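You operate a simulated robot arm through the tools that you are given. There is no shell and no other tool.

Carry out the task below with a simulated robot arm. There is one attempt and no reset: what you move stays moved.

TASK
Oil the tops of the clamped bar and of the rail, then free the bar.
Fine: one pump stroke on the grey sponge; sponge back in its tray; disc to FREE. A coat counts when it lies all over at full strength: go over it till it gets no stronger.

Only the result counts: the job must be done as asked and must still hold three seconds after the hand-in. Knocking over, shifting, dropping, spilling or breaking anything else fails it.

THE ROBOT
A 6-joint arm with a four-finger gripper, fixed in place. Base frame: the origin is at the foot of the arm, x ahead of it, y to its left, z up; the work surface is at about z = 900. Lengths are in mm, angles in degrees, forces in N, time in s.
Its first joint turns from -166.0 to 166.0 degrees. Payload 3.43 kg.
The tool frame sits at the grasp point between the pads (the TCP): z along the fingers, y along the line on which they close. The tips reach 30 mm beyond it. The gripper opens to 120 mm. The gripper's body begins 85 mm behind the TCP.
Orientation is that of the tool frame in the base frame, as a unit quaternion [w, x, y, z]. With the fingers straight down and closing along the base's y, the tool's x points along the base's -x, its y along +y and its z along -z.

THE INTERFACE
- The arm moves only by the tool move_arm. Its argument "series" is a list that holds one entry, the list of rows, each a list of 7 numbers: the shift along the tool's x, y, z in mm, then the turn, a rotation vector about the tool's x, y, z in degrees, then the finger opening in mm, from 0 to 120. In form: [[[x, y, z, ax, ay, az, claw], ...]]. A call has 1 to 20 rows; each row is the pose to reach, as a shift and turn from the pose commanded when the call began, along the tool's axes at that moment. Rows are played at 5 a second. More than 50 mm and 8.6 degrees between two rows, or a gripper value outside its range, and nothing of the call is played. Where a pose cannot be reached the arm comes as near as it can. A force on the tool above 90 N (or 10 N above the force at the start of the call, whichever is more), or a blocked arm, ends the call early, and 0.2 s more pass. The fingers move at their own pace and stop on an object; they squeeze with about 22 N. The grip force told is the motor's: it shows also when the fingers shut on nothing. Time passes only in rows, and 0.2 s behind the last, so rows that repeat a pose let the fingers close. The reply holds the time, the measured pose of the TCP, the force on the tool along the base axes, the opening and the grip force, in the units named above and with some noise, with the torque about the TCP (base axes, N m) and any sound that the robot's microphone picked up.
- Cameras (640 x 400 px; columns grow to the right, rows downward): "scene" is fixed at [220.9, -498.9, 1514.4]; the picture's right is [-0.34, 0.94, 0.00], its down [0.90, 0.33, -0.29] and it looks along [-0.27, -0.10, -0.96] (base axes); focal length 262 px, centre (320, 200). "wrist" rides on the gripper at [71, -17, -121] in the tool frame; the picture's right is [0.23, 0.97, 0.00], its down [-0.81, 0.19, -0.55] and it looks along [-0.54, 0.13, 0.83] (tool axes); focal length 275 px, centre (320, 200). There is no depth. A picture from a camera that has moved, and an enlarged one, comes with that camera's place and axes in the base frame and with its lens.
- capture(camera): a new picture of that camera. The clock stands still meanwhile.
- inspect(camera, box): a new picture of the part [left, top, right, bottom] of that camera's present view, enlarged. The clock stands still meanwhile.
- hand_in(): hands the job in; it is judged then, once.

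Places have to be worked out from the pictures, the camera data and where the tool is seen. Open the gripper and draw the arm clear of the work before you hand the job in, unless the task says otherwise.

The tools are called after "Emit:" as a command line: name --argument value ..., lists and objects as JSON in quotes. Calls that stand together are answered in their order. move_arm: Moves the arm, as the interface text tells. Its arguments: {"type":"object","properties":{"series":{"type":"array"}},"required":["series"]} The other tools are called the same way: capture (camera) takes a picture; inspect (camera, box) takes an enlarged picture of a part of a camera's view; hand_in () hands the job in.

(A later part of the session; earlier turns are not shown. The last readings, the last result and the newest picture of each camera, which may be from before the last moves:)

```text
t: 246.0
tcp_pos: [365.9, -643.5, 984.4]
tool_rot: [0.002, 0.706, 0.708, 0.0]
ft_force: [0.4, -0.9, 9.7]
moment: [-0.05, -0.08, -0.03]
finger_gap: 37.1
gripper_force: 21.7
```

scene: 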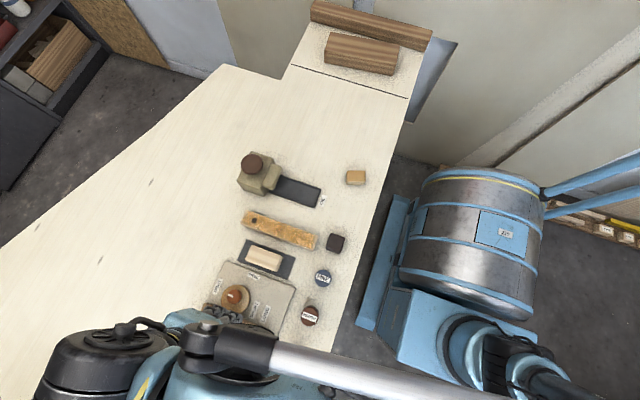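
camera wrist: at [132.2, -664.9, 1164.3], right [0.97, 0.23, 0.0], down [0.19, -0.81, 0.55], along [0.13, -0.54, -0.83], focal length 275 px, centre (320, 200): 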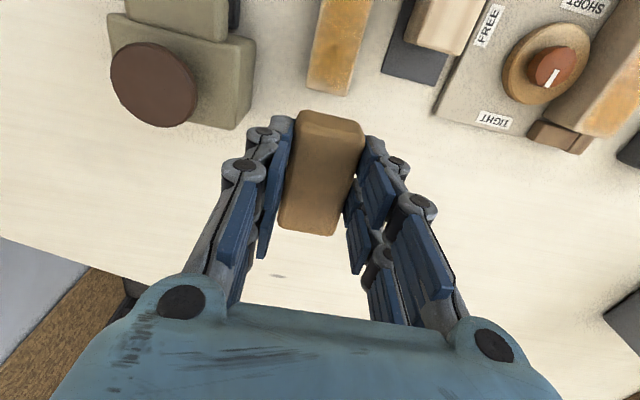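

Contact. I take one more full pass over the bar while here, then release in the middle.

Emit:
move_arm --series '[[[-12, 0, -0.1, 0, 0, 0, 15], [-24, 0, -0.1, 0, 0, 0, 15], [-36, 0, -0.1, 0, 0, 0, 15], [-48, 0, 0, 0, 0, 0, 15], [-36, 0, 0.1, 0, 0, 0, 15], [-24, 0, 0.1, 0, 0, 0, 15], [-12, 0, 0.1, 0, 0, 0, 15], [0, 0, 0.1, 0, 0, 0, 15], [12, 0, 0.1, 0, 0, 0, 15], [24, 0, 0.1, 0, 0, 0, 15], [36, 0, 0.1, 0, 0, 0, 15], [48, 0, 0.1, 0, 0, 0, 15], [36, 0, 0.2, 0, 0, 0, 15], [24, 0, 0.2, 0, 0, 0, 15], [12, 0, 0.2, 0, 0, 0, 15], [0, 0, 0.2, 0, 0, 0, 15]]]'

Emit:
move_arm --series '[[[0, 0, 0, 0, 0, 0, 42], [0, 0, 0, 0, 0, 0, 52], [0, 0, 0, 0, 0, 0, 60], [0, 0, 0, 0, 0, 0, 60]]]'

Emit:
capture --camera "wrist"

```text
t: 249.4
tcp_pos: [363.6, -642.5, 983.8]
tool_rot: [0.001, 0.707, 0.708, 0.0]
ft_force: [0.3, 4.5, 13.2]
moment: [0.2, -0.05, 0.03]
finger_gap: 36.8
gripper_force: 21.7
```

```text
t: 250.4
tcp_pos: [364.5, -643.0, 984.6]
tool_rot: [0.002, 0.706, 0.708, 0.0]
ft_force: [0.8, 0.7, -0.1]
moment: [0.01, 0.01, -0.01]
finger_gap: 60.0
gripper_force: 0.1
```

```text
taken
camera wrist: at [346.4, -571.9, 1104.2], right [0.97, 0.23, 0.0], down [0.19, -0.81, 0.55], along [0.13, -0.54, -0.83], focal length 275 px, centre (320, 200)
```

wrist: 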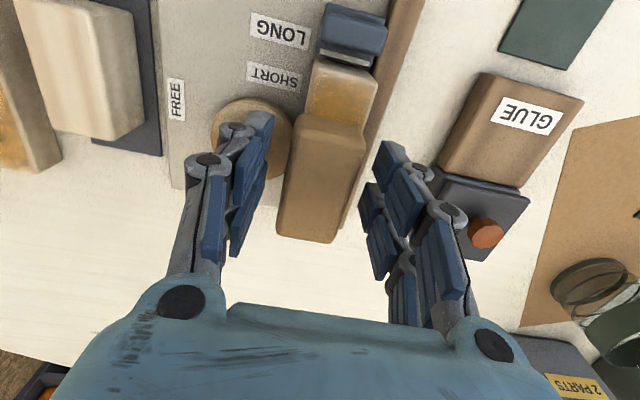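

Sponge rests flat on the bar. I raise 8 mm, regrip, and lift it off.

Emit:
move_arm --series '[[[0, 0, -4, 0, 0, 0, 60], [0, 0, -8, 0, 0, 0, 60], [0, 0, -8, 0, 0, 0, 45], [0, 0, -8, 0, 0, 0, 30], [0, 0, -8, 0, 0, 0, 15], [0, 0, -8, 0, 0, 0, 15], [0, 0, -8, 0, 0, 0, 15], [0, 0, -15, 0, 0, 0, 15], [0, 0, -40, 0, 0, 0, 15], [0, 0, -65, 0, 0, 0, 15], [0, 0, -65, 0, 0, 0, 15]]]'

Emit:
capture --camera "wrist"

```text
t: 252.8
tcp_pos: [363.5, -643.9, 1048.9]
tool_rot: [0.0, 0.707, 0.708, 0.0]
ft_force: [-0.1, 1.0, -0.7]
moment: [0.02, 0.01, 0.02]
finger_gap: 37.1
gripper_force: 22.3
```

```text
taken
camera wrist: at [346.5, -573.2, 1169.3], right [0.97, 0.23, 0.0], down [0.19, -0.81, 0.55], along [0.13, -0.54, -0.83], focal length 275 px, centre (320, 200)
```

wrist: 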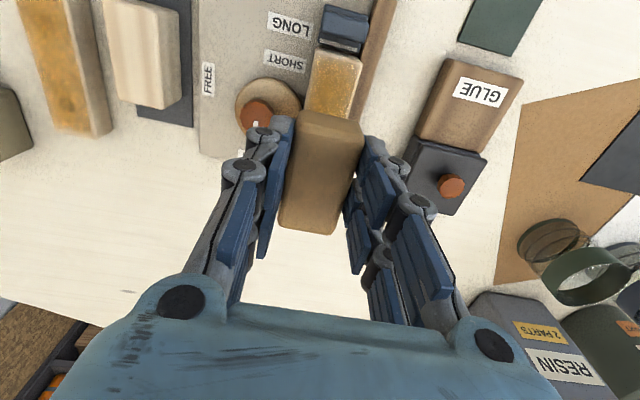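

I compare the two coats once more in this view before putting the sponge away.

Emit:
inspect --camera "wrist" --box '[10, 0, 130, 150]'

Emit:
inspect --camera "wrist" --box '[280, 30, 400, 130]'

```text
2.67 times, centred on (70, 75) of wrist
camera zoom: at [346.5, -573.2, 1169.3], right [0.97, 0.23, 0.0], down [0.19, -0.81, 0.55], along [0.13, -0.54, -0.83], focal length 734 px, centre (987, 533)
```

zoom: 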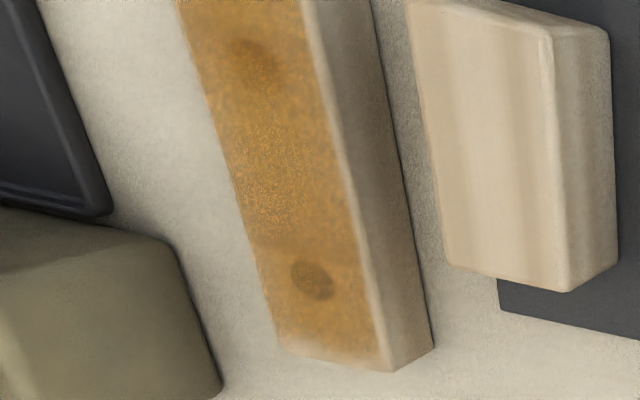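

```text
4.00 times, centred on (340, 80) of wrist
camera zoom: at [346.5, -573.2, 1169.3], right [0.97, 0.23, 0.0], down [0.19, -0.81, 0.55], along [0.13, -0.54, -0.83], focal length 1101 px, centre (240, 680)
```

zoom: 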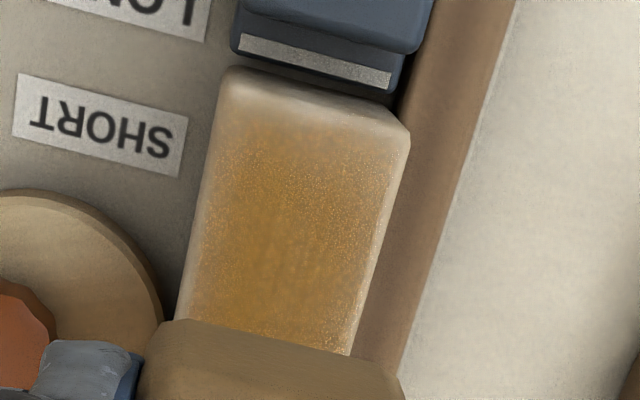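

Both coats look alike. I carry the sponge over to the tray at (44.6, −618), staying high.

Emit:
move_arm --series '[[[4, -40, 0, 0, 0, 0, 15], [8, -80, 0, 0, 0, 0, 15], [12, -120, 0, 0, 0, 0, 15], [16, -160, 0, 0, 0, 0, 15], [20, -200, 0, 0, 0, 0, 15], [23, -240, 0, 0, 0, 0, 15], [26, -280, 0, 0, 0, 0, 15], [26, -319, 0, 0, 0, 0, 15], [26, -319, 35, 0, 0, 0, 15], [26, -319, 70, 0, 0, 0, 15], [26, -319, 85, 0, 0, 0, 15], [26, -319, 85, 0, 0, 0, 15]]]'

Emit:
capture --camera "wrist"

```text
t: 255.4
tcp_pos: [47.4, -618.0, 965.4]
tool_rot: [0.001, 0.706, 0.708, 0.0]
ft_force: [-0.7, -0.2, -0.9]
moment: [-0.05, 0.01, -0.02]
finger_gap: 37.0
gripper_force: 22.0
```

```text
taken
camera wrist: at [29.2, -546.7, 1085.0], right [0.97, 0.23, 0.0], down [0.19, -0.81, 0.55], along [0.13, -0.54, -0.83], focal length 275 px, centre (320, 200)
```

wrist: 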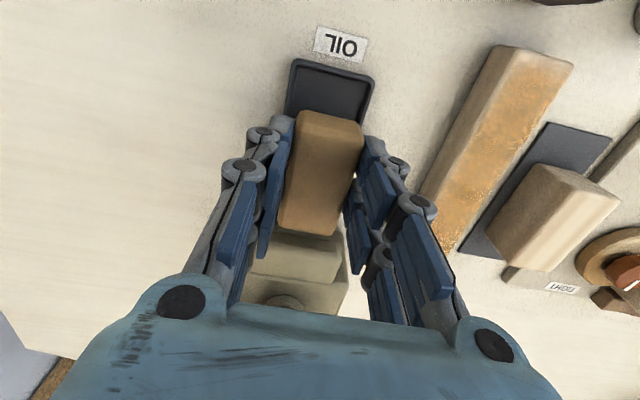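

The sponge is about 3 mm too far in +x; I shift −2.7 mm and lower to near the tray.

Emit:
move_arm --series '[[[0, -2.7, 2, 0, 0, 0, 15], [0, -2.7, 6, 0, 0, 0, 15], [0, -2.7, 6, 0, 0, 0, 15]]]'

Emit:
inspect --camera "wrist" --box '[240, 30, 420, 160]'

```text
t: 256.2
tcp_pos: [42.9, -617.1, 958.3]
tool_rot: [0.001, 0.706, 0.708, -0.001]
ft_force: [0.3, 0.3, -0.6]
moment: [0.01, 0.02, -0.01]
finger_gap: 37.2
gripper_force: 22.1
```

```text
3.08 times, centred on (330, 95) of wrist
camera zoom: at [25.8, -546.3, 1078.3], right [0.97, 0.23, 0.0], down [0.19, -0.81, 0.55], along [0.13, -0.54, -0.83], focal length 847 px, centre (289, 523)
```

zoom: 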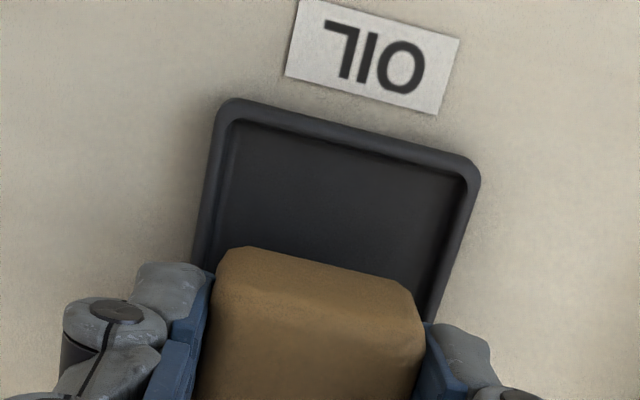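

The sponge is centred over the tray (inner x 22–67). I lower gently to the floor of the tray.

Emit:
move_arm --series '[[[0, 0, 2.5, 0, 0, 0, 15], [0, 0, 5, 0, 0, 0, 15], [0, 0, 7, 0, 0, 0, 15], [0, 0, 7, 0, 0, 0, 15]]]'

Emit:
move_arm --series '[[[0, 0, 0.8, 0, 0, 0, 15], [0, 0, 1.5, 0, 0, 0, 15]]]'

```text
t: 257.2
tcp_pos: [43.4, -617.8, 951.1]
tool_rot: [0.001, 0.706, 0.708, 0.001]
ft_force: [-0.1, -0.3, -0.8]
moment: [0.0, -0.04, 0.04]
finger_gap: 37.2
gripper_force: 22.2
```

```text
t: 257.8
tcp_pos: [42.5, -616.7, 949.5]
tool_rot: [0.0, 0.707, 0.708, -0.001]
ft_force: [-0.6, 0.1, -0.4]
moment: [0.01, -0.01, 0.0]
finger_gap: 37.1
gripper_force: 22.2
```

Emit:
move_arm --series '[[[0, 0, 0.8, 0, 0, 0, 15], [0, 0, 1.3, 0, 0, 0, 15]]]'

Emit:
move_arm --series '[[[0, 0, 0.6, 0, 0, 0, 15], [0, 0, 1, 0, 0, 0, 15]]]'

```text
t: 258.4
tcp_pos: [44.1, -619.0, 946.7]
tool_rot: [0.002, 0.707, 0.708, 0.0]
ft_force: [0.1, -0.6, 0.4]
moment: [0.02, 0.0, 0.0]
finger_gap: 37.3
gripper_force: 22.3
```

```text
t: 259.0
tcp_pos: [43.8, -617.6, 947.5]
tool_rot: [0.001, 0.707, 0.708, 0.0]
ft_force: [0.4, -0.7, -0.6]
moment: [-0.02, 0.02, 0.05]
finger_gap: 37.1
gripper_force: 22.2
```

Emit:
move_arm --series '[[[0, 0, 0.6, 0, 0, 0, 15], [0, 0, 1, 0, 0, 0, 15]]]'

Emit:
move_arm --series '[[[0, 0, 0.6, 0, 0, 0, 15], [0, 0, 0.9, 0, 0, 0, 15]]]'

```text
t: 259.6
tcp_pos: [43.4, -617.8, 946.0]
tool_rot: [0.001, 0.706, 0.708, 0.0]
ft_force: [1.5, -1.4, 11.2]
moment: [-0.12, 0.02, 0.0]
finger_gap: 37.1
gripper_force: 22.8
```

```text
t: 260.2
tcp_pos: [44.0, -616.5, 945.6]
tool_rot: [0.001, 0.707, 0.707, 0.0]
ft_force: [5.2, -0.2, 17.8]
moment: [-0.04, -0.13, 0.01]
finger_gap: 36.9
gripper_force: 22.6
```

The sponge sits on the tray floor. I ease off, open, and rise straight up.

Emit:
move_arm --series '[[[0, 0, -0.7, 0, 0, 0, 15], [0, 0, -0.7, 0, 0, 0, 40], [0, 0, -0.7, 0, 0, 0, 52], [0, 0, -0.7, 0, 0, 0, 66], [0, 0, -0.7, 0, 0, 0, 66], [0, 0, -15, 0, 0, 0, 66], [0, 0, -45, 0, 0, 0, 66], [0, 0, -85, 0, 0, 0, 66], [0, 0, -110, 0, 0, 0, 66]]]'

Emit:
capture --camera "wrist"

Emit:
capture --camera "scene"

```text
t: 262.2
tcp_pos: [43.8, -617.3, 1052.8]
tool_rot: [0.003, 0.707, 0.707, -0.001]
ft_force: [-0.1, -0.4, 0.1]
moment: [-0.03, 0.0, -0.01]
finger_gap: 66.1
gripper_force: 0.1
```

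```text
taken
camera wrist: at [25.3, -546.7, 1173.1], right [0.97, 0.23, 0.0], down [0.19, -0.81, 0.55], along [0.13, -0.54, -0.83], focal length 275 px, centre (320, 200)
```

wrist: 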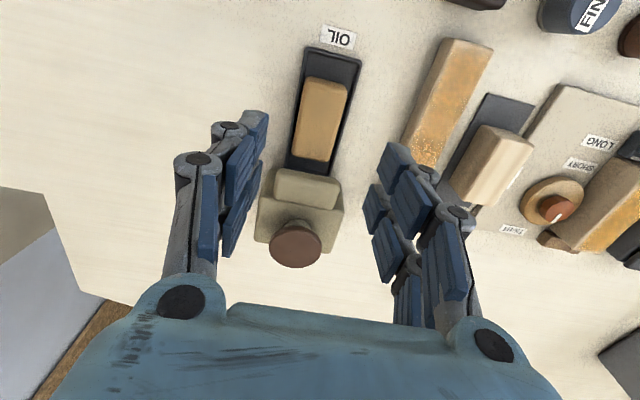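

```text
taken
```

scene: 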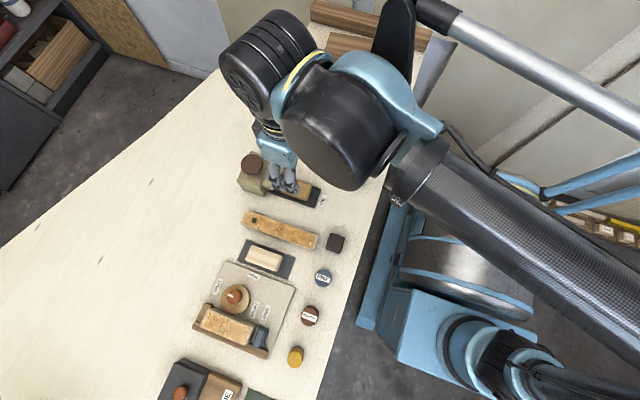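

The sponge lies in the tray, and from above both pieces look equally amber. I take closer looks at both, unobstructed.

Emit:
inspect --camera "scene" --box '[180, 200, 340, 360]'

Emit:
inspect --camera "scene" --box '[200, 300, 270, 350]'

Emit:
inspect --camera "scene" --box '[235, 205, 325, 255]'

```text
2.50 times, centred on (260, 280) of scene
camera zoom: at [220.9, -498.9, 1514.4], right [-0.34, 0.94, 0.0], down [0.9, 0.33, -0.29], along [-0.27, -0.1, -0.96], focal length 655 px, centre (470, 0)
```

zoom: 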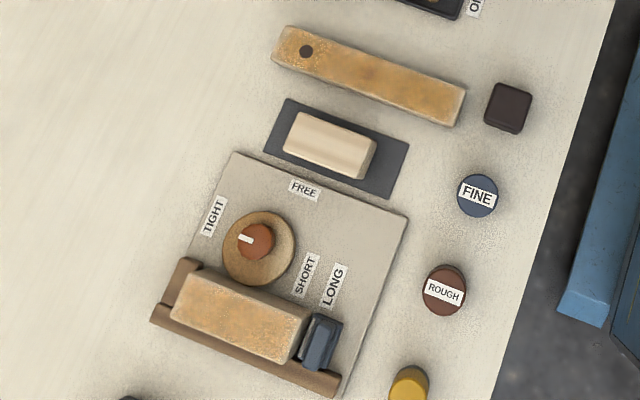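

```text
8.00 times, centred on (235, 325) of scene
camera zoom: at [220.9, -498.9, 1514.4], right [-0.34, 0.94, 0.0], down [0.9, 0.33, -0.29], along [-0.27, -0.1, -0.96], focal length 2097 px, centre (1000, -800)
```

zoom: 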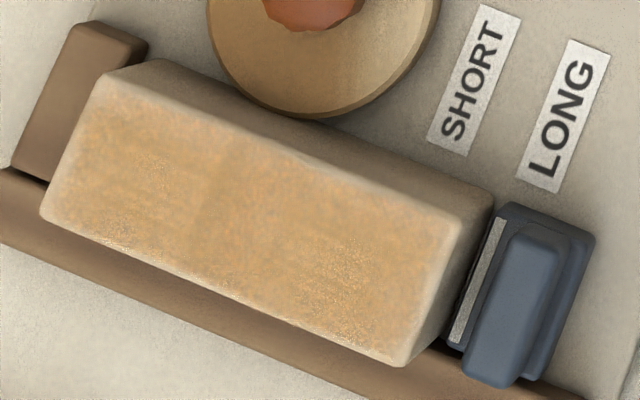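

```text
7.11 times, centred on (280, 230) of scene
camera zoom: at [220.9, -498.9, 1514.4], right [-0.34, 0.94, 0.0], down [0.9, 0.33, -0.29], along [-0.27, -0.1, -0.96], focal length 1864 px, centre (604, -13)
```

zoom: 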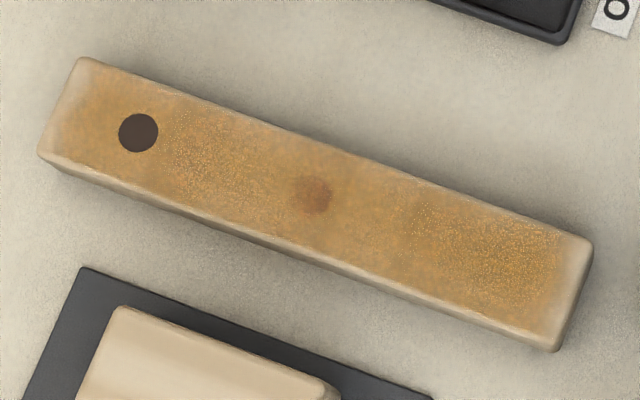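

Everything there looks saturated and even. Next the disc: I move above it with the fingers turned to close along a line at about 115°, so that a clockwise turn in two grips never brings a finger near the bar.

Emit:
move_arm --series '[[[-2.5, 18.1, 0, 0, 0, -7.67, 66], [-5.1, 36.3, 0, 0, 0, -15.3, 66], [-7.6, 54.4, 0, 0, 0, -23, 66], [-10.1, 72.5, 0, 0, 0, -30.7, 66], [-12.7, 90.7, 0, 0, 0, -38.3, 66], [-15.2, 108.8, 0, 0, 0, -46, 66], [-17.7, 127, 0, 0, 0, -53.7, 66], [-20.3, 145, 0, 0, 0, -61.3, 66], [-22.8, 163.2, 0, 0, 0, -69, 66], [-25.3, 181.3, 0, 0, 0, -76.7, 66], [-27.9, 199.5, 0, 0, 0, -84.3, 66], [-30.4, 217.6, 0, 0, 0, -92, 66], [-32.9, 235.7, 0, 0, 0, -99.7, 66], [-35.5, 253.9, 5, 0, 0, -107.3, 66], [-38, 272, 13, 0, 0, -115, 66], [-38, 272, 13, 0, 0, -115, 66]]]'

Emit:
capture --camera "wrist"

Emit:
inspect --camera "wrist" --box '[240, 60, 400, 220]'

```text
t: 265.6
tcp_pos: [316.5, -655.6, 1043.3]
tool_rot: [0.001, -0.218, 0.976, -0.001]
ft_force: [0.2, -0.5, -0.1]
moment: [0.04, 0.02, -0.01]
finger_gap: 66.0
gripper_force: 0.1
```

```text
taken
camera wrist: at [257.0, -701.4, 1163.1], right [-0.62, 0.78, 0.0], down [0.65, 0.52, 0.55], along [0.43, 0.34, -0.83], focal length 275 px, centre (320, 200)
```

wrist: 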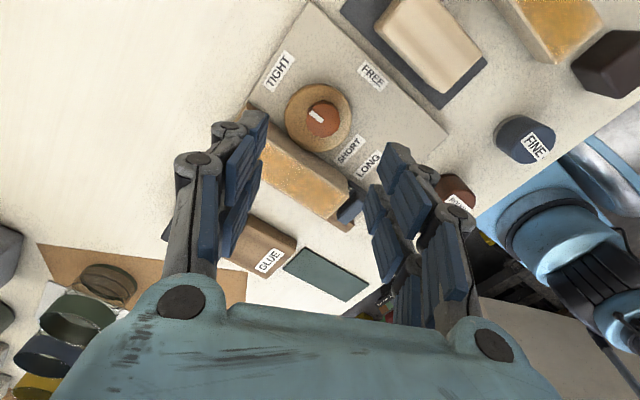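

```text
2.50 times, centred on (320, 140) of wrist
camera zoom: at [257.0, -701.4, 1163.1], right [-0.62, 0.78, 0.0], down [0.65, 0.52, 0.55], along [0.43, 0.34, -0.83], focal length 688 px, centre (320, 350)
```

zoom: 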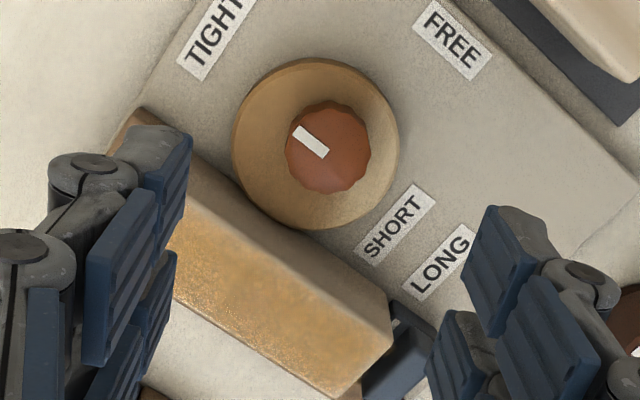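

The knob top is at roughly (313, −654.5, 935), the disc top at ≈ 912. I shift −3 mm in x and descend part-way to check the alignment.

Emit:
move_arm --series '[[[2.7, -1.3, 20, 0, 0, 0, 66], [2.7, -1.3, 40, 0, 0, 0, 66], [2.7, -1.3, 55, 0, 0, 0, 66], [2.7, -1.3, 58, 0, 0, 0, 66]]]'

Emit:
capture --camera "wrist"

Emit:
inspect --camera "wrist" --box '[220, 80, 420, 240]'

Emit:
inspect --camera "scene" --box '[180, 260, 300, 360]'

```text
t: 266.6
tcp_pos: [314.5, -657.7, 984.7]
tool_rot: [0.001, -0.217, 0.976, -0.001]
ft_force: [-0.3, 0.2, 0.3]
moment: [0.0, 0.0, 0.0]
finger_gap: 66.1
gripper_force: 0.1
```

```text
taken
camera wrist: at [255.3, -704.0, 1104.3], right [-0.62, 0.78, 0.0], down [0.65, 0.52, 0.55], along [0.43, 0.34, -0.83], focal length 275 px, centre (320, 200)
```

wrist: 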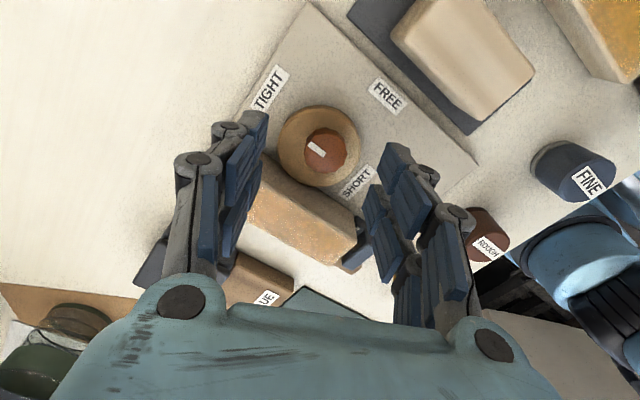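

```text
2.50 times, centred on (320, 160) of wrist
camera zoom: at [255.3, -704.0, 1104.3], right [-0.62, 0.78, 0.0], down [0.65, 0.52, 0.55], along [0.43, 0.34, -0.83], focal length 688 px, centre (320, 300)
```

zoom: 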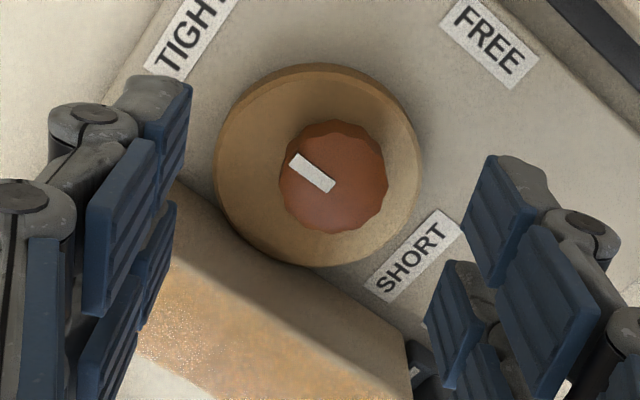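

```text
4.00 times, centred on (240, 310) of scene
camera zoom: at [220.9, -498.9, 1514.4], right [-0.34, 0.94, 0.0], down [0.9, 0.33, -0.29], along [-0.27, -0.1, -0.96], focal length 1048 px, centre (640, -240)
```

zoom: 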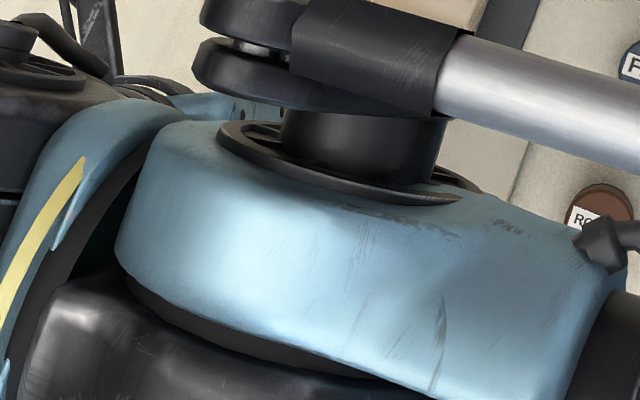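

The knob centre is about 5 mm off to one side and its diameter ≈ 28 mm. I correct, turn the grip line to ~105°, narrow the fingers to 50 mm, and descend to TCP z ≈ 947.

Emit:
move_arm --series '[[[0.7, 3.9, 0, 0, 0, 5, 58], [0.7, 3.9, 0, 0, 0, 10, 50], [0.7, 3.9, 10, 0, 0, 10, 50], [0.7, 3.9, 20, 0, 0, 10, 50], [0.7, 3.9, 28, 0, 0, 10, 50]]]'

Emit:
capture --camera "wrist"

Emit:
inspect --camera "wrist" --box '[220, 80, 420, 240]'

```text
t: 267.8
tcp_pos: [312.7, -654.6, 956.6]
tool_rot: [0.001, -0.131, 0.991, -0.001]
ft_force: [-0.1, -0.1, 0.8]
moment: [0.02, 0.0, 0.0]
finger_gap: 50.0
gripper_force: 0.0
```

```text
taken
camera wrist: at [245.9, -689.5, 1077.2], right [-0.47, 0.88, 0.0], down [0.73, 0.4, 0.55], along [0.49, 0.26, -0.83], focal length 275 px, centre (320, 200)
```

wrist: 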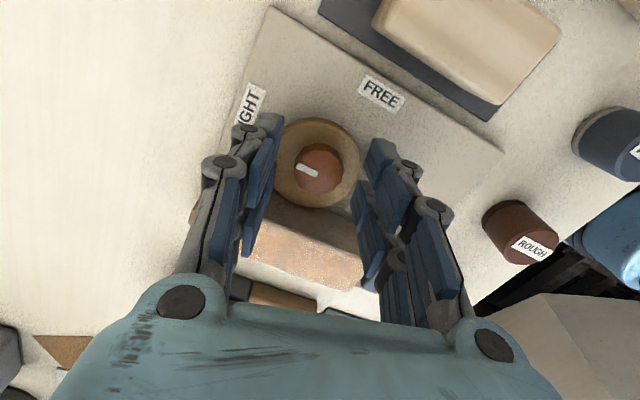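

```text
2.50 times, centred on (320, 160) of wrist
camera zoom: at [245.9, -689.5, 1077.2], right [-0.47, 0.88, 0.0], down [0.73, 0.4, 0.55], along [0.49, 0.26, -0.83], focal length 688 px, centre (320, 300)
```

zoom: 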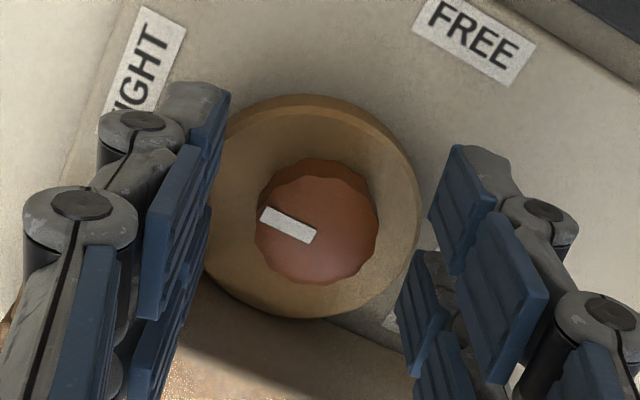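

Perfectly centred on the knob. I descend 9.5 mm more and check force.

Emit:
move_arm --series '[[[0, 0, 4, 0, 0, 0, 50], [0, 0, 7, 0, 0, 0, 50], [0, 0, 9.5, 0, 0, 0, 50]]]'

Emit:
inspect --camera "wrist" --box '[220, 80, 420, 240]'

```text
t: 268.7
tcp_pos: [301.5, -656.5, 952.8]
tool_rot: [0.009, -0.132, 0.991, -0.007]
ft_force: [30.5, -20.1, 27.0]
moment: [-0.65, -1.01, -0.35]
finger_gap: 27.0
gripper_force: 45.0
stopped in row 3: the force on the tool passed its limit at 110 N (the readings are from after the stop); the commanded pose is now the measured one
```

```text
2.50 times, centred on (320, 160) of wrist
camera zoom: at [235.1, -691.1, 1073.3], right [-0.48, 0.88, -0.02], down [0.72, 0.4, 0.56], along [0.5, 0.25, -0.83], focal length 688 px, centre (320, 300)
```

zoom: 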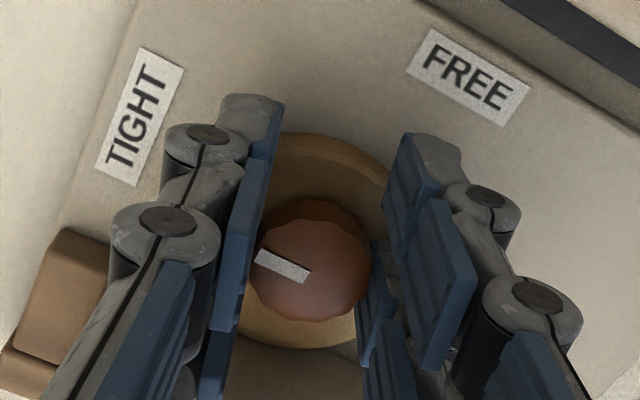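

Something pushed the hand: 110 N peak, the TCP displaced to x 301 and the fingers forced to 27 mm. The knob itself seems unmoved. I back off straight up a few millimetres and look.

Emit:
move_arm --series '[[[0, 0, -3, 0, 0, 0, 50], [0, 0, -6, 0, 0, 0, 50], [0, 0, -10, 0, 0, 0, 50]]]'

Emit:
capture --camera "wrist"

Emit:
capture --camera "scene"

```text
t: 269.5
tcp_pos: [300.1, -654.6, 964.2]
tool_rot: [0.007, -0.131, 0.991, -0.005]
ft_force: [0.5, 0.0, 0.2]
moment: [-0.02, -0.03, 0.02]
finger_gap: 49.9
gripper_force: 0.0
```

```text
taken
camera wrist: at [233.0, -689.8, 1083.0], right [-0.47, 0.88, -0.01], down [0.72, 0.4, 0.56], along [0.5, 0.26, -0.83], focal length 275 px, centre (320, 200)
```

wrist: 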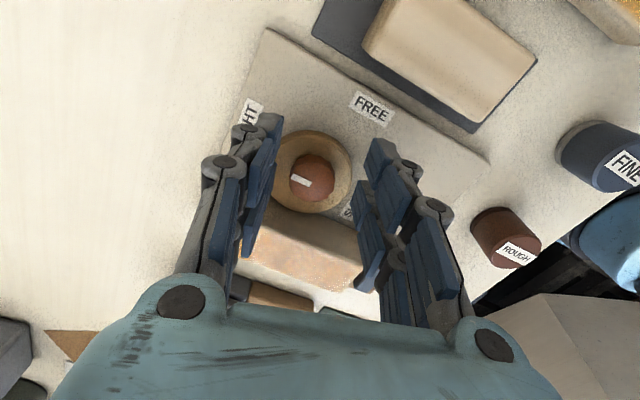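

```text
taken
```

scene: 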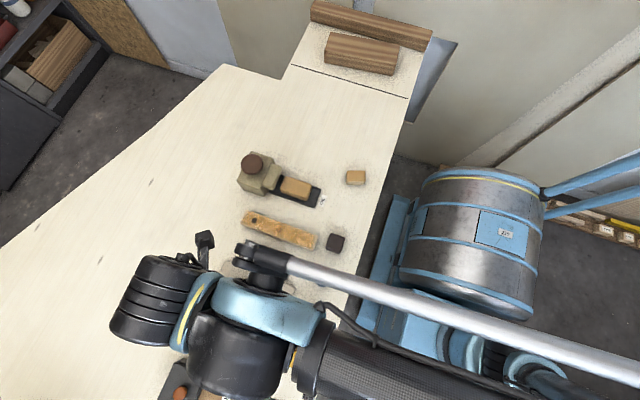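

Free again, fingers back at 50 mm. Probably the fingertips landed on the disc's edge, which must be higher than I judged (≈ 920). I re-centre over the knob, level the tool, and narrow the fingers to 38 mm.

Emit:
move_arm --series '[[[0, 0, -8, -0.3, 0.3, 0, 50], [-5.8, -1.2, -8, -0.68, 0.72, 0, 44], [-11.7, -2.5, -8, -0.68, 0.72, 0, 38], [-11.7, -2.5, -4, -0.68, 0.72, 0, 38], [-11.7, -2.5, -4, -0.68, 0.72, 0, 38]]]'

Emit:
capture --camera "wrist"

Emit:
inspect --camera "wrist" --box '[220, 80, 420, 240]'

```text
t: 270.7
tcp_pos: [312.5, -654.2, 967.9]
tool_rot: [0.0, -0.131, 0.991, 0.0]
ft_force: [-0.5, -0.1, 0.3]
moment: [0.01, 0.02, -0.01]
finger_gap: 38.1
gripper_force: 0.0
```

```text
taken
camera wrist: at [246.9, -690.0, 1087.7], right [-0.47, 0.88, 0.0], down [0.73, 0.4, 0.55], along [0.49, 0.26, -0.83], focal length 275 px, centre (320, 200)
```

wrist: 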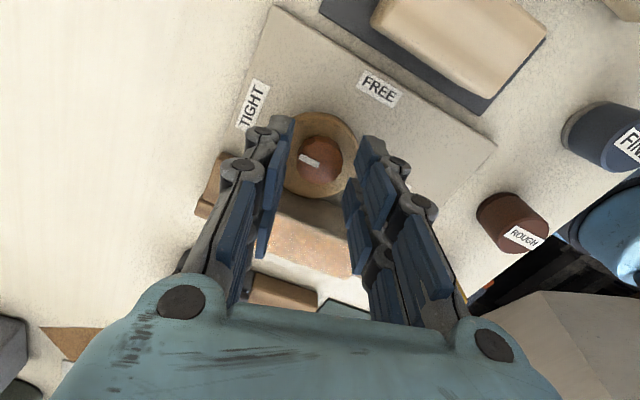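

```text
2.50 times, centred on (320, 160) of wrist
camera zoom: at [246.9, -690.0, 1087.7], right [-0.47, 0.88, 0.0], down [0.73, 0.4, 0.55], along [0.49, 0.26, -0.83], focal length 688 px, centre (320, 300)
```

zoom: 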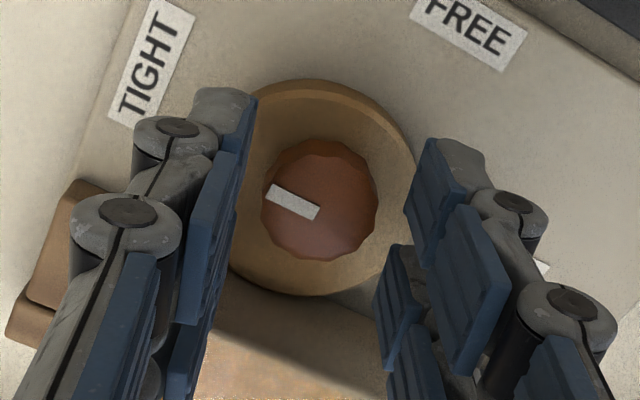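

I see the knuckles bulge ~25 mm outward near the tips, so the −y finger likely hit the small brown stop block. The pointer still points to TIGHT (az ≈ −90°); FREE lies at az ≈ 162°, so about 105° clockwise is needed. I turn the grip line to 95° (clear of block and bar), narrow to 34 mm, and probe down slowly.

Emit:
move_arm --series '[[[0, 0, 0, 0, 0, 5, 36], [0, 0, 0, 0, 0, 10, 34], [0, 0, 3, 0, 0, 10, 34], [0, 0, 6, 0, 0, 10, 34], [0, 0, 9, 0, 0, 10, 34], [0, 0, 10, 0, 0, 10, 34]]]'

Emit:
inspect --camera "wrist" --box '[220, 80, 420, 240]'

```text
t: 272.1
tcp_pos: [312.3, -653.6, 958.2]
tool_rot: [0.001, -0.044, 0.999, 0.0]
ft_force: [-0.3, -0.5, -0.5]
moment: [-0.01, 0.03, -0.03]
finger_gap: 34.1
gripper_force: 0.0
```

```text
2.50 times, centred on (320, 160) of wrist
camera zoom: at [241.8, -678.3, 1077.8], right [-0.31, 0.95, 0.0], down [0.79, 0.26, 0.55], along [0.53, 0.17, -0.83], focal length 688 px, centre (320, 300)
```

zoom: 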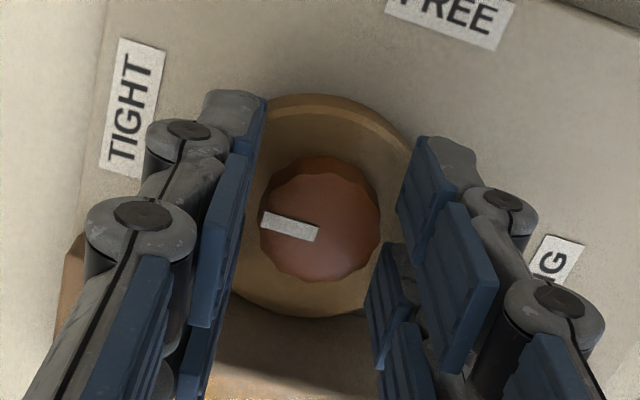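

Centred and clear. I probe down in 1 mm rows.

Emit:
move_arm --series '[[[0, 0, 1, 0, 0, 0, 34], [0, 0, 2, 0, 0, 0, 34], [0, 0, 3, 0, 0, 0, 34]]]'

Emit:
move_arm --series '[[[0, 0, 1, 0, 0, 0, 34], [0, 0, 2, 0, 0, 0, 34]]]'

```text
t: 272.9
tcp_pos: [312.2, -654.5, 954.2]
tool_rot: [0.0, -0.044, 0.999, 0.0]
ft_force: [-0.4, 0.5, 0.2]
moment: [0.01, 0.0, 0.0]
finger_gap: 34.1
gripper_force: 0.1
```

```text
t: 273.5
tcp_pos: [311.8, -653.7, 952.2]
tool_rot: [0.001, -0.044, 0.999, 0.0]
ft_force: [-0.7, -3.4, 12.1]
moment: [-0.02, 0.01, 0.02]
finger_gap: 34.0
gripper_force: 0.6
```

The disc's top is at z ≈ 923 (12 N). I rise 1.5 mm and close on the knob.

Emit:
move_arm --series '[[[0, 0, -1.5, 0, 0, 0, 34], [0, 0, -1.5, 0, 0, 0, 28], [0, 0, -1.5, 0, 0, 0, 22], [0, 0, -1.5, 0, 0, 0, 15], [0, 0, -1.5, 0, 0, 0, 15]]]'

Emit:
inspect --camera "wrist" --box '[220, 80, 420, 240]'

```text
t: 274.7
tcp_pos: [312.7, -654.8, 953.6]
tool_rot: [0.001, -0.043, 0.999, 0.0]
ft_force: [1.5, -5.4, -1.7]
moment: [-0.16, -0.06, -0.06]
finger_gap: 25.9
gripper_force: 45.4
```

```text
2.50 times, centred on (320, 160) of wrist
camera zoom: at [241.7, -678.4, 1073.8], right [-0.31, 0.95, 0.0], down [0.79, 0.26, 0.55], along [0.53, 0.17, -0.83], focal length 688 px, centre (320, 300)
```

zoom: 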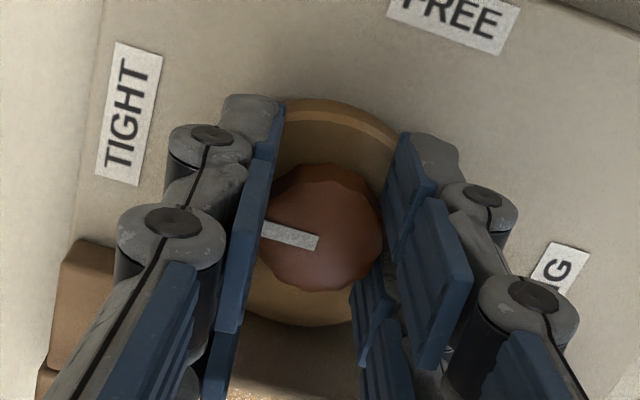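

Gripped (25.9 mm). I start turning clockwise (seen from above), 12° first, and watch the torque.

Emit:
move_arm --series '[[[0, 0, 0, 0, 0, 3, 15], [0, 0, 0, 0, 0, 6, 15], [0, 0, 0, 0, 0, 9, 15], [0, 0, 0, 0, 0, 12, 15]]]'

Emit:
inspect --camera "wrist" --box '[220, 80, 420, 240]'

```text
t: 275.7
tcp_pos: [312.1, -653.5, 955.0]
tool_rot: [0.0, 0.061, 0.998, 0.0]
ft_force: [-8.8, 0.9, -11.5]
moment: [0.01, -0.03, 0.05]
finger_gap: 25.8
gripper_force: 45.2
```

```text
2.50 times, centred on (320, 160) of wrist
camera zoom: at [238.5, -663.4, 1073.8], right [-0.11, 0.99, 0.0], down [0.83, 0.09, 0.55], along [0.55, 0.06, -0.83], focal length 688 px, centre (320, 300)
```

zoom: 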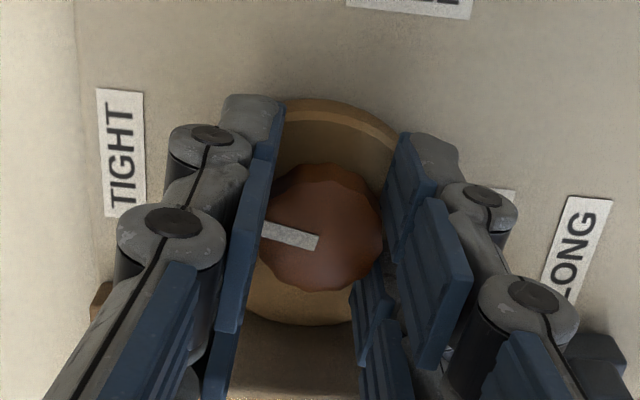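

The knob turns along with no torque. I continue another 22°.

Emit:
move_arm --series '[[[0, 0, 0.2, 0, 0, 4, 15], [0, 0, 0.3, 0, 0, 8, 15], [0, 0, 0.3, 0, 0, 12, 15], [0, 0, 0.3, 0, 0, 16, 15], [0, 0, 0.3, 0, 0, 20, 15], [0, 0, 0.3, 0, 0, 22, 15]]]'

Emit:
capture --camera "wrist"

```text
t: 277.1
tcp_pos: [312.1, -654.1, 953.3]
tool_rot: [0.001, 0.251, 0.968, 0.0]
ft_force: [-8.0, -1.7, 4.5]
moment: [0.45, 0.95, -0.02]
finger_gap: 25.6
gripper_force: 45.3
```

```text
taken
camera wrist: at [240.7, -635.4, 1073.7], right [0.27, 0.96, 0.0], down [0.8, -0.22, 0.55], along [0.53, -0.15, -0.83], focal length 275 px, centre (320, 200)
```

wrist: 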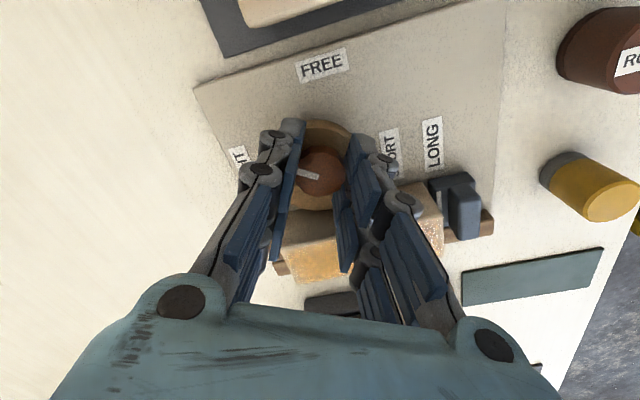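

There is a light side force (−8 N in x), so a knuckle may be touching the bar. I stop here, open just a little and lift off.

Emit:
move_arm --series '[[[0, 0, -0.3, 0, 0, 0, 28], [0, 0, -1, 0, 0, 0, 30], [0, 0, -4, 0, 0, 0, 31], [0, 0, -10, 0, 0, 0, 32], [0, 0, -22, 0, 0, 0, 36], [0, 0, -35, 0, 0, 0, 40]]]'

Emit:
capture --camera "wrist"

```text
t: 278.5
tcp_pos: [311.9, -654.9, 988.0]
tool_rot: [0.0, 0.25, 0.968, 0.001]
ft_force: [-0.2, 0.2, -0.6]
moment: [0.0, -0.02, -0.01]
finger_gap: 39.9
gripper_force: 0.1
```

```text
taken
camera wrist: at [240.6, -635.0, 1108.0], right [0.27, 0.96, 0.0], down [0.8, -0.22, 0.55], along [0.53, -0.15, -0.83], focal length 275 px, centre (320, 200)
```

wrist: 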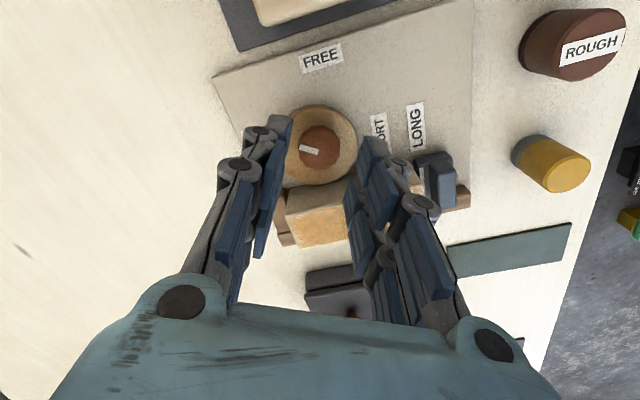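

The knob has turned about 34°. I rotate the hand back to the 95° line and grip again.

Emit:
move_arm --series '[[[0, 0, 0, 0, 0, -7, 36], [0, 0, 0, 0, 0, -14, 34], [0, 0, 0, 0, 0, -21, 34], [0, 0, 0, 0, 0, -28, 34], [0, 0, 0, 0, 0, -35, 34], [0, 0, 12, 0, 0, -35, 34], [0, 0, 22, 0, 0, -35, 34], [0, 0, 29, 0, 0, -35, 34], [0, 0, 32, 0, 0, -35, 34]]]'

Emit:
inspect --camera "wrist" --box '[220, 80, 420, 240]'

```text
t: 280.5
tcp_pos: [313.1, -654.9, 957.1]
tool_rot: [0.001, -0.053, 0.999, 0.0]
ft_force: [0.0, -0.1, -0.2]
moment: [0.01, 0.01, 0.01]
finger_gap: 34.0
gripper_force: 0.2
```

```text
2.50 times, centred on (320, 160) of wrist
camera zoom: at [242.1, -679.8, 1076.9], right [-0.33, 0.94, 0.0], down [0.79, 0.28, 0.55], along [0.52, 0.18, -0.83], focal length 688 px, centre (320, 300)
```

zoom: 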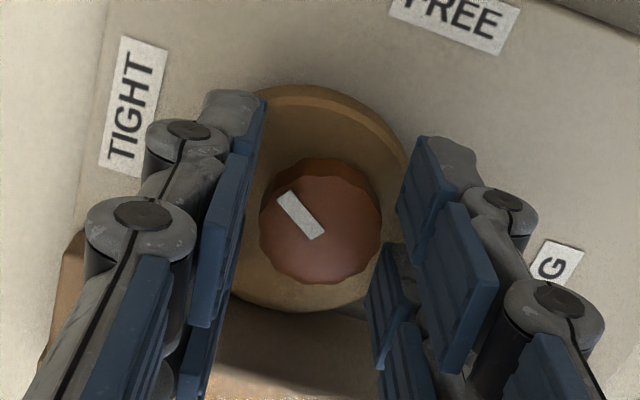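

Pointer has moved well towards FREE. I lower to the grip height, close, and turn another 34°.

Emit:
move_arm --series '[[[0, 0, 1.5, 0, 0, 0, 34], [0, 0, 2.7, 0, 0, 0, 34], [0, 0, 2.7, 0, 0, 0, 28], [0, 0, 2.7, 0, 0, 0, 20], [0, 0, 2.7, 0, 0, 0, 15], [0, 0, 2.7, 0, 0, 0, 15]]]'

Emit:
move_arm --series '[[[0, 0, 0, 0, 0, 4, 15], [0, 0, 0, 0, 0, 8, 15], [0, 0, 0, 0, 0, 12, 15], [0, 0, 0, 0, 0, 16, 15], [0, 0, 0.1, 0, 0, 20, 15], [0, 0, 0.2, 0, 0, 24, 15], [0, 0, 0.2, 0, 0, 28, 15], [0, 0, 0.2, 0, 0, 31, 15]]]'

Emit:
capture --camera "wrist"

```text
t: 281.9
tcp_pos: [311.8, -655.3, 953.3]
tool_rot: [0.001, -0.052, 0.999, 0.0]
ft_force: [2.1, 6.4, -6.3]
moment: [-0.02, -0.05, 0.02]
finger_gap: 25.6
gripper_force: 44.5
```

```text
t: 283.7
tcp_pos: [312.2, -655.3, 953.4]
tool_rot: [0.0, 0.216, 0.976, 0.0]
ft_force: [-7.4, 7.9, 4.4]
moment: [0.44, 0.67, 0.0]
finger_gap: 25.7
gripper_force: 45.1
```

```text
taken
camera wrist: at [239.4, -640.2, 1073.9], right [0.2, 0.98, 0.0], down [0.82, -0.17, 0.55], along [0.54, -0.11, -0.83], focal length 275 px, centre (320, 200)
```

wrist: 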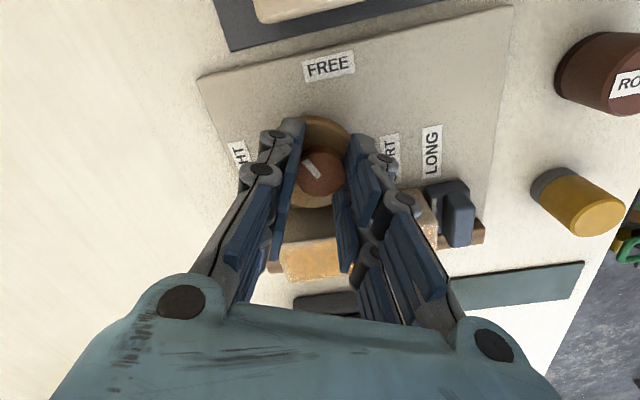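

Turned another 31°. I release gently and lift again.

Emit:
move_arm --series '[[[0, 0, -0.3, 0, 0, 0, 28], [0, 0, -1, 0, 0, 0, 30], [0, 0, -4, 0, 0, 0, 31], [0, 0, -10, 0, 0, 0, 32], [0, 0, -22, 0, 0, 0, 36], [0, 0, -35, 0, 0, 0, 40]]]'

Emit:
move_arm --series '[[[0, 0, 0, 0, 0, -7, 40], [0, 0, 0, 0, 0, -14, 40], [0, 0, 0, 0, 0, -21, 36], [0, 0, 0, 0, 0, -28, 34], [0, 0, 0, 0, 0, -31, 34], [0, 0, 0, 0, 0, -31, 34]]]'

Emit:
inspect --camera "wrist" --box '[220, 80, 420, 240]'

```text
t: 285.1
tcp_pos: [311.3, -655.8, 988.6]
tool_rot: [0.002, 0.216, 0.976, 0.0]
ft_force: [-0.1, -0.5, 0.4]
moment: [0.0, 0.0, 0.0]
finger_gap: 40.0
gripper_force: 0.1
```

```text
t: 286.5
tcp_pos: [312.1, -654.5, 989.0]
tool_rot: [0.001, -0.052, 0.999, 0.0]
ft_force: [-0.4, -0.4, -0.8]
moment: [-0.02, 0.01, 0.0]
finger_gap: 33.9
gripper_force: 0.0
```

```text
2.50 times, centred on (320, 160) of wrist
camera zoom: at [241.7, -680.0, 1108.9], right [-0.33, 0.94, 0.0], down [0.79, 0.28, 0.55], along [0.52, 0.18, -0.83], focal length 688 px, centre (320, 300)
```

zoom: 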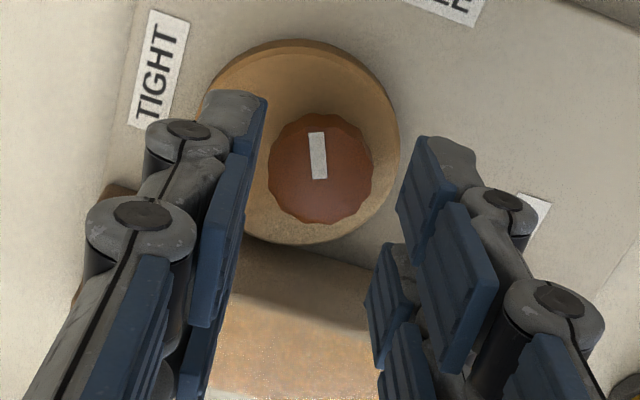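

The pointer is now at az ≈ 204°; FREE is at about 163°, so ~40° remain. I do it in two 20° turns, grip again.

Emit:
move_arm --series '[[[0, 0, 12, 0, 0, 0, 34], [0, 0, 22, 0, 0, 0, 34], [0, 0, 30, 0, 0, 0, 34], [0, 0, 34.5, 0, 0, 0, 34], [0, 0, 34.5, 0, 0, 0, 28], [0, 0, 34.5, 0, 0, 0, 20], [0, 0, 34.5, 0, 0, 0, 15], [0, 0, 34.5, 0, 0, 0, 15]]]'

Emit:
move_arm --series '[[[0, 0, 0, 0, 0, 4, 15], [0, 0, 0, 0, 0, 8, 15], [0, 0, 0, 0, 0, 12, 15], [0, 0, 0, 0, 0, 16, 15], [0, 0, 0, 0, 0, 20, 15], [0, 0, 0, 0, 0, 20, 15]]]'

Emit:
capture --camera "wrist"

```text
t: 288.3
tcp_pos: [312.5, -654.9, 954.7]
tool_rot: [0.0, -0.052, 0.999, 0.0]
ft_force: [-0.9, 6.1, -5.2]
moment: [0.13, -0.12, 0.02]
finger_gap: 25.7
gripper_force: 45.2
```

```text
t: 289.7
tcp_pos: [313.1, -654.6, 953.0]
tool_rot: [0.001, 0.122, 0.993, 0.0]
ft_force: [-1.5, 10.9, -27.3]
moment: [0.24, 0.07, 0.02]
finger_gap: 25.9
gripper_force: 45.3
```

```text
taken
camera wrist: at [238.1, -654.5, 1073.8], right [0.01, 1.0, 0.0], down [0.83, -0.01, 0.55], along [0.55, -0.01, -0.83], focal length 275 px, centre (320, 200)
```

wrist: 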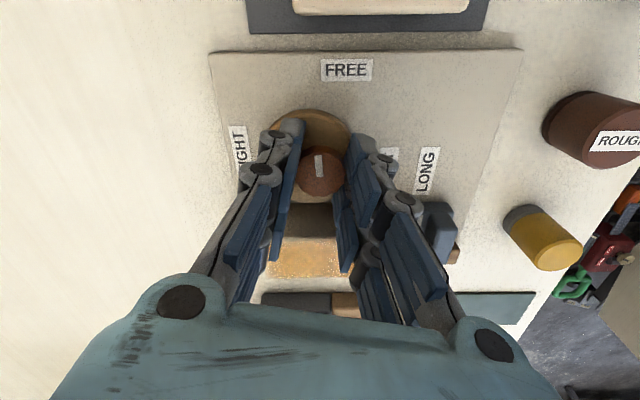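

The pointer now aims at −x (az ≈ 184°). The knob pulls the tool down (27 N), so I relax 0.8 mm downward and turn the last 20°.

Emit:
move_arm --series '[[[0, 0, 0.5, 0, 0, 0, 15], [0, 0, 0.9, 0, 0, 4, 15], [0, 0, 0.9, 0, 0, 8, 15], [0, 0, 0.9, 0, 0, 12, 15], [0, 0, 0.9, 0, 0, 12, 15]]]'

Emit:
inspect --camera "wrist" --box '[220, 40, 460, 280]'

```text
t: 290.9
tcp_pos: [312.4, -654.3, 953.6]
tool_rot: [0.001, 0.226, 0.974, -0.001]
ft_force: [-4.1, 6.0, 5.8]
moment: [0.22, 0.23, -0.05]
finger_gap: 25.5
gripper_force: 45.0
```

```text
1.67 times, centred on (340, 160) of wrist
camera zoom: at [239.8, -639.1, 1073.7], right [0.22, 0.98, 0.0], down [0.81, -0.18, 0.55], along [0.54, -0.12, -0.83], focal length 459 px, centre (287, 267)
```

zoom: 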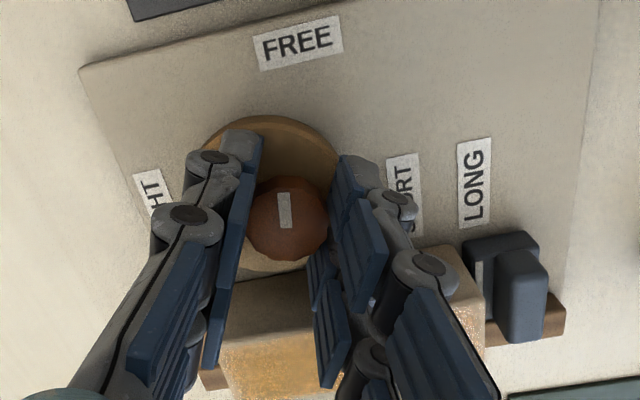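

Nearly there (az ≈ 172°). I release, lift, swing back and measure the pointer against the FREE label.

Emit:
move_arm --series '[[[0, 0, -0.3, 0, 0, 0, 28], [0, 0, -1, 0, 0, 0, 30], [0, 0, -4, 0, 0, 0, 31], [0, 0, -10, 0, 0, 0, 32], [0, 0, -22, 0, 0, 0, 36], [0, 0, -36, 0, 0, 0, 40], [0, 0, -50, 0, 0, 0, 60], [0, 0, -70, 0, 0, 0, 90], [0, 0, -70, 0, 0, 0, 90]]]'

Emit:
move_arm --series '[[[0, 0, 0, 0, 0, -7, 90], [0, 0, 0, 0, 0, -14, 90], [0, 0, 0, 0, 0, -21, 90], [0, 0, 0, 0, 0, -26, 90], [0, 0, 0, 0, 0, -26, 90]]]'

Emit:
inspect --camera "wrist" --box '[220, 20, 460, 220]'

```text
t: 292.9
tcp_pos: [313.0, -653.6, 1023.5]
tool_rot: [0.001, 0.225, 0.974, -0.001]
ft_force: [0.0, -0.8, 0.2]
moment: [-0.03, -0.01, 0.01]
finger_gap: 90.1
gripper_force: 0.0
```

```text
t: 294.1
tcp_pos: [311.9, -654.9, 1023.9]
tool_rot: [0.001, -0.001, 1.0, 0.0]
ft_force: [-0.4, 0.2, 0.4]
moment: [0.0, -0.01, 0.03]
finger_gap: 90.1
gripper_force: 0.0
```

```text
2.00 times, centred on (340, 120) of wrist
camera zoom: at [239.8, -672.4, 1143.7], right [-0.23, 0.97, 0.0], down [0.81, 0.19, 0.55], along [0.54, 0.13, -0.83], focal length 551 px, centre (280, 360)
```

zoom: 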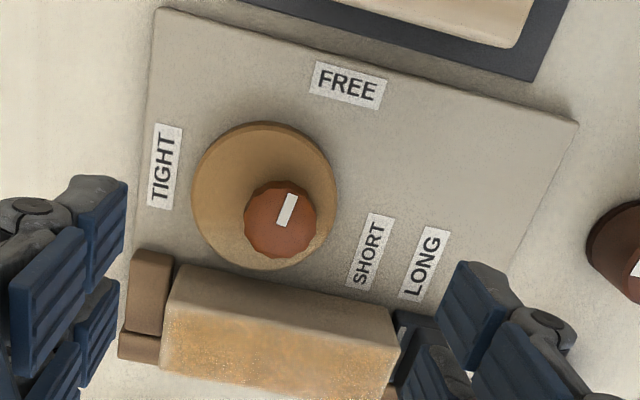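

I zoom in on the pointer for a precise angle.

Emit:
inspect --camera "wrist" --box '[290, 80, 390, 160]'

Emit:
inspect --camera "wrist" --box '[280, 40, 400, 170]'

```text
5.00 times, centred on (340, 120) of wrist
camera zoom: at [239.8, -672.4, 1143.7], right [-0.23, 0.97, 0.0], down [0.81, 0.19, 0.55], along [0.54, 0.13, -0.83], focal length 1376 px, centre (220, 600)
```

zoom: 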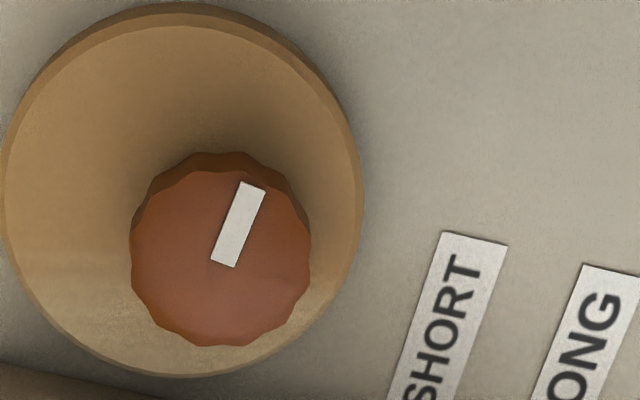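

```text
3.08 times, centred on (340, 105) of wrist
camera zoom: at [239.8, -672.4, 1143.7], right [-0.23, 0.97, 0.0], down [0.81, 0.19, 0.55], along [0.54, 0.13, -0.83], focal length 847 px, centre (258, 492)
```

zoom: 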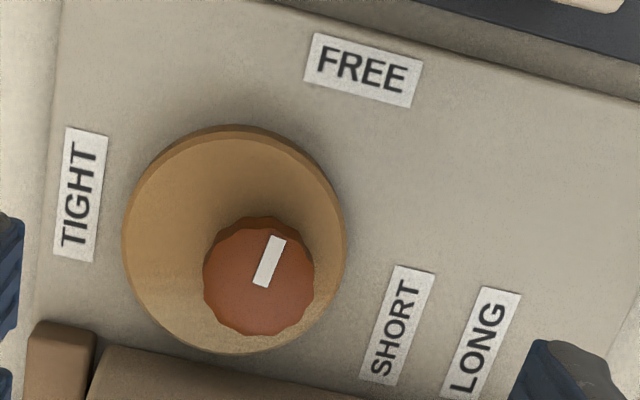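

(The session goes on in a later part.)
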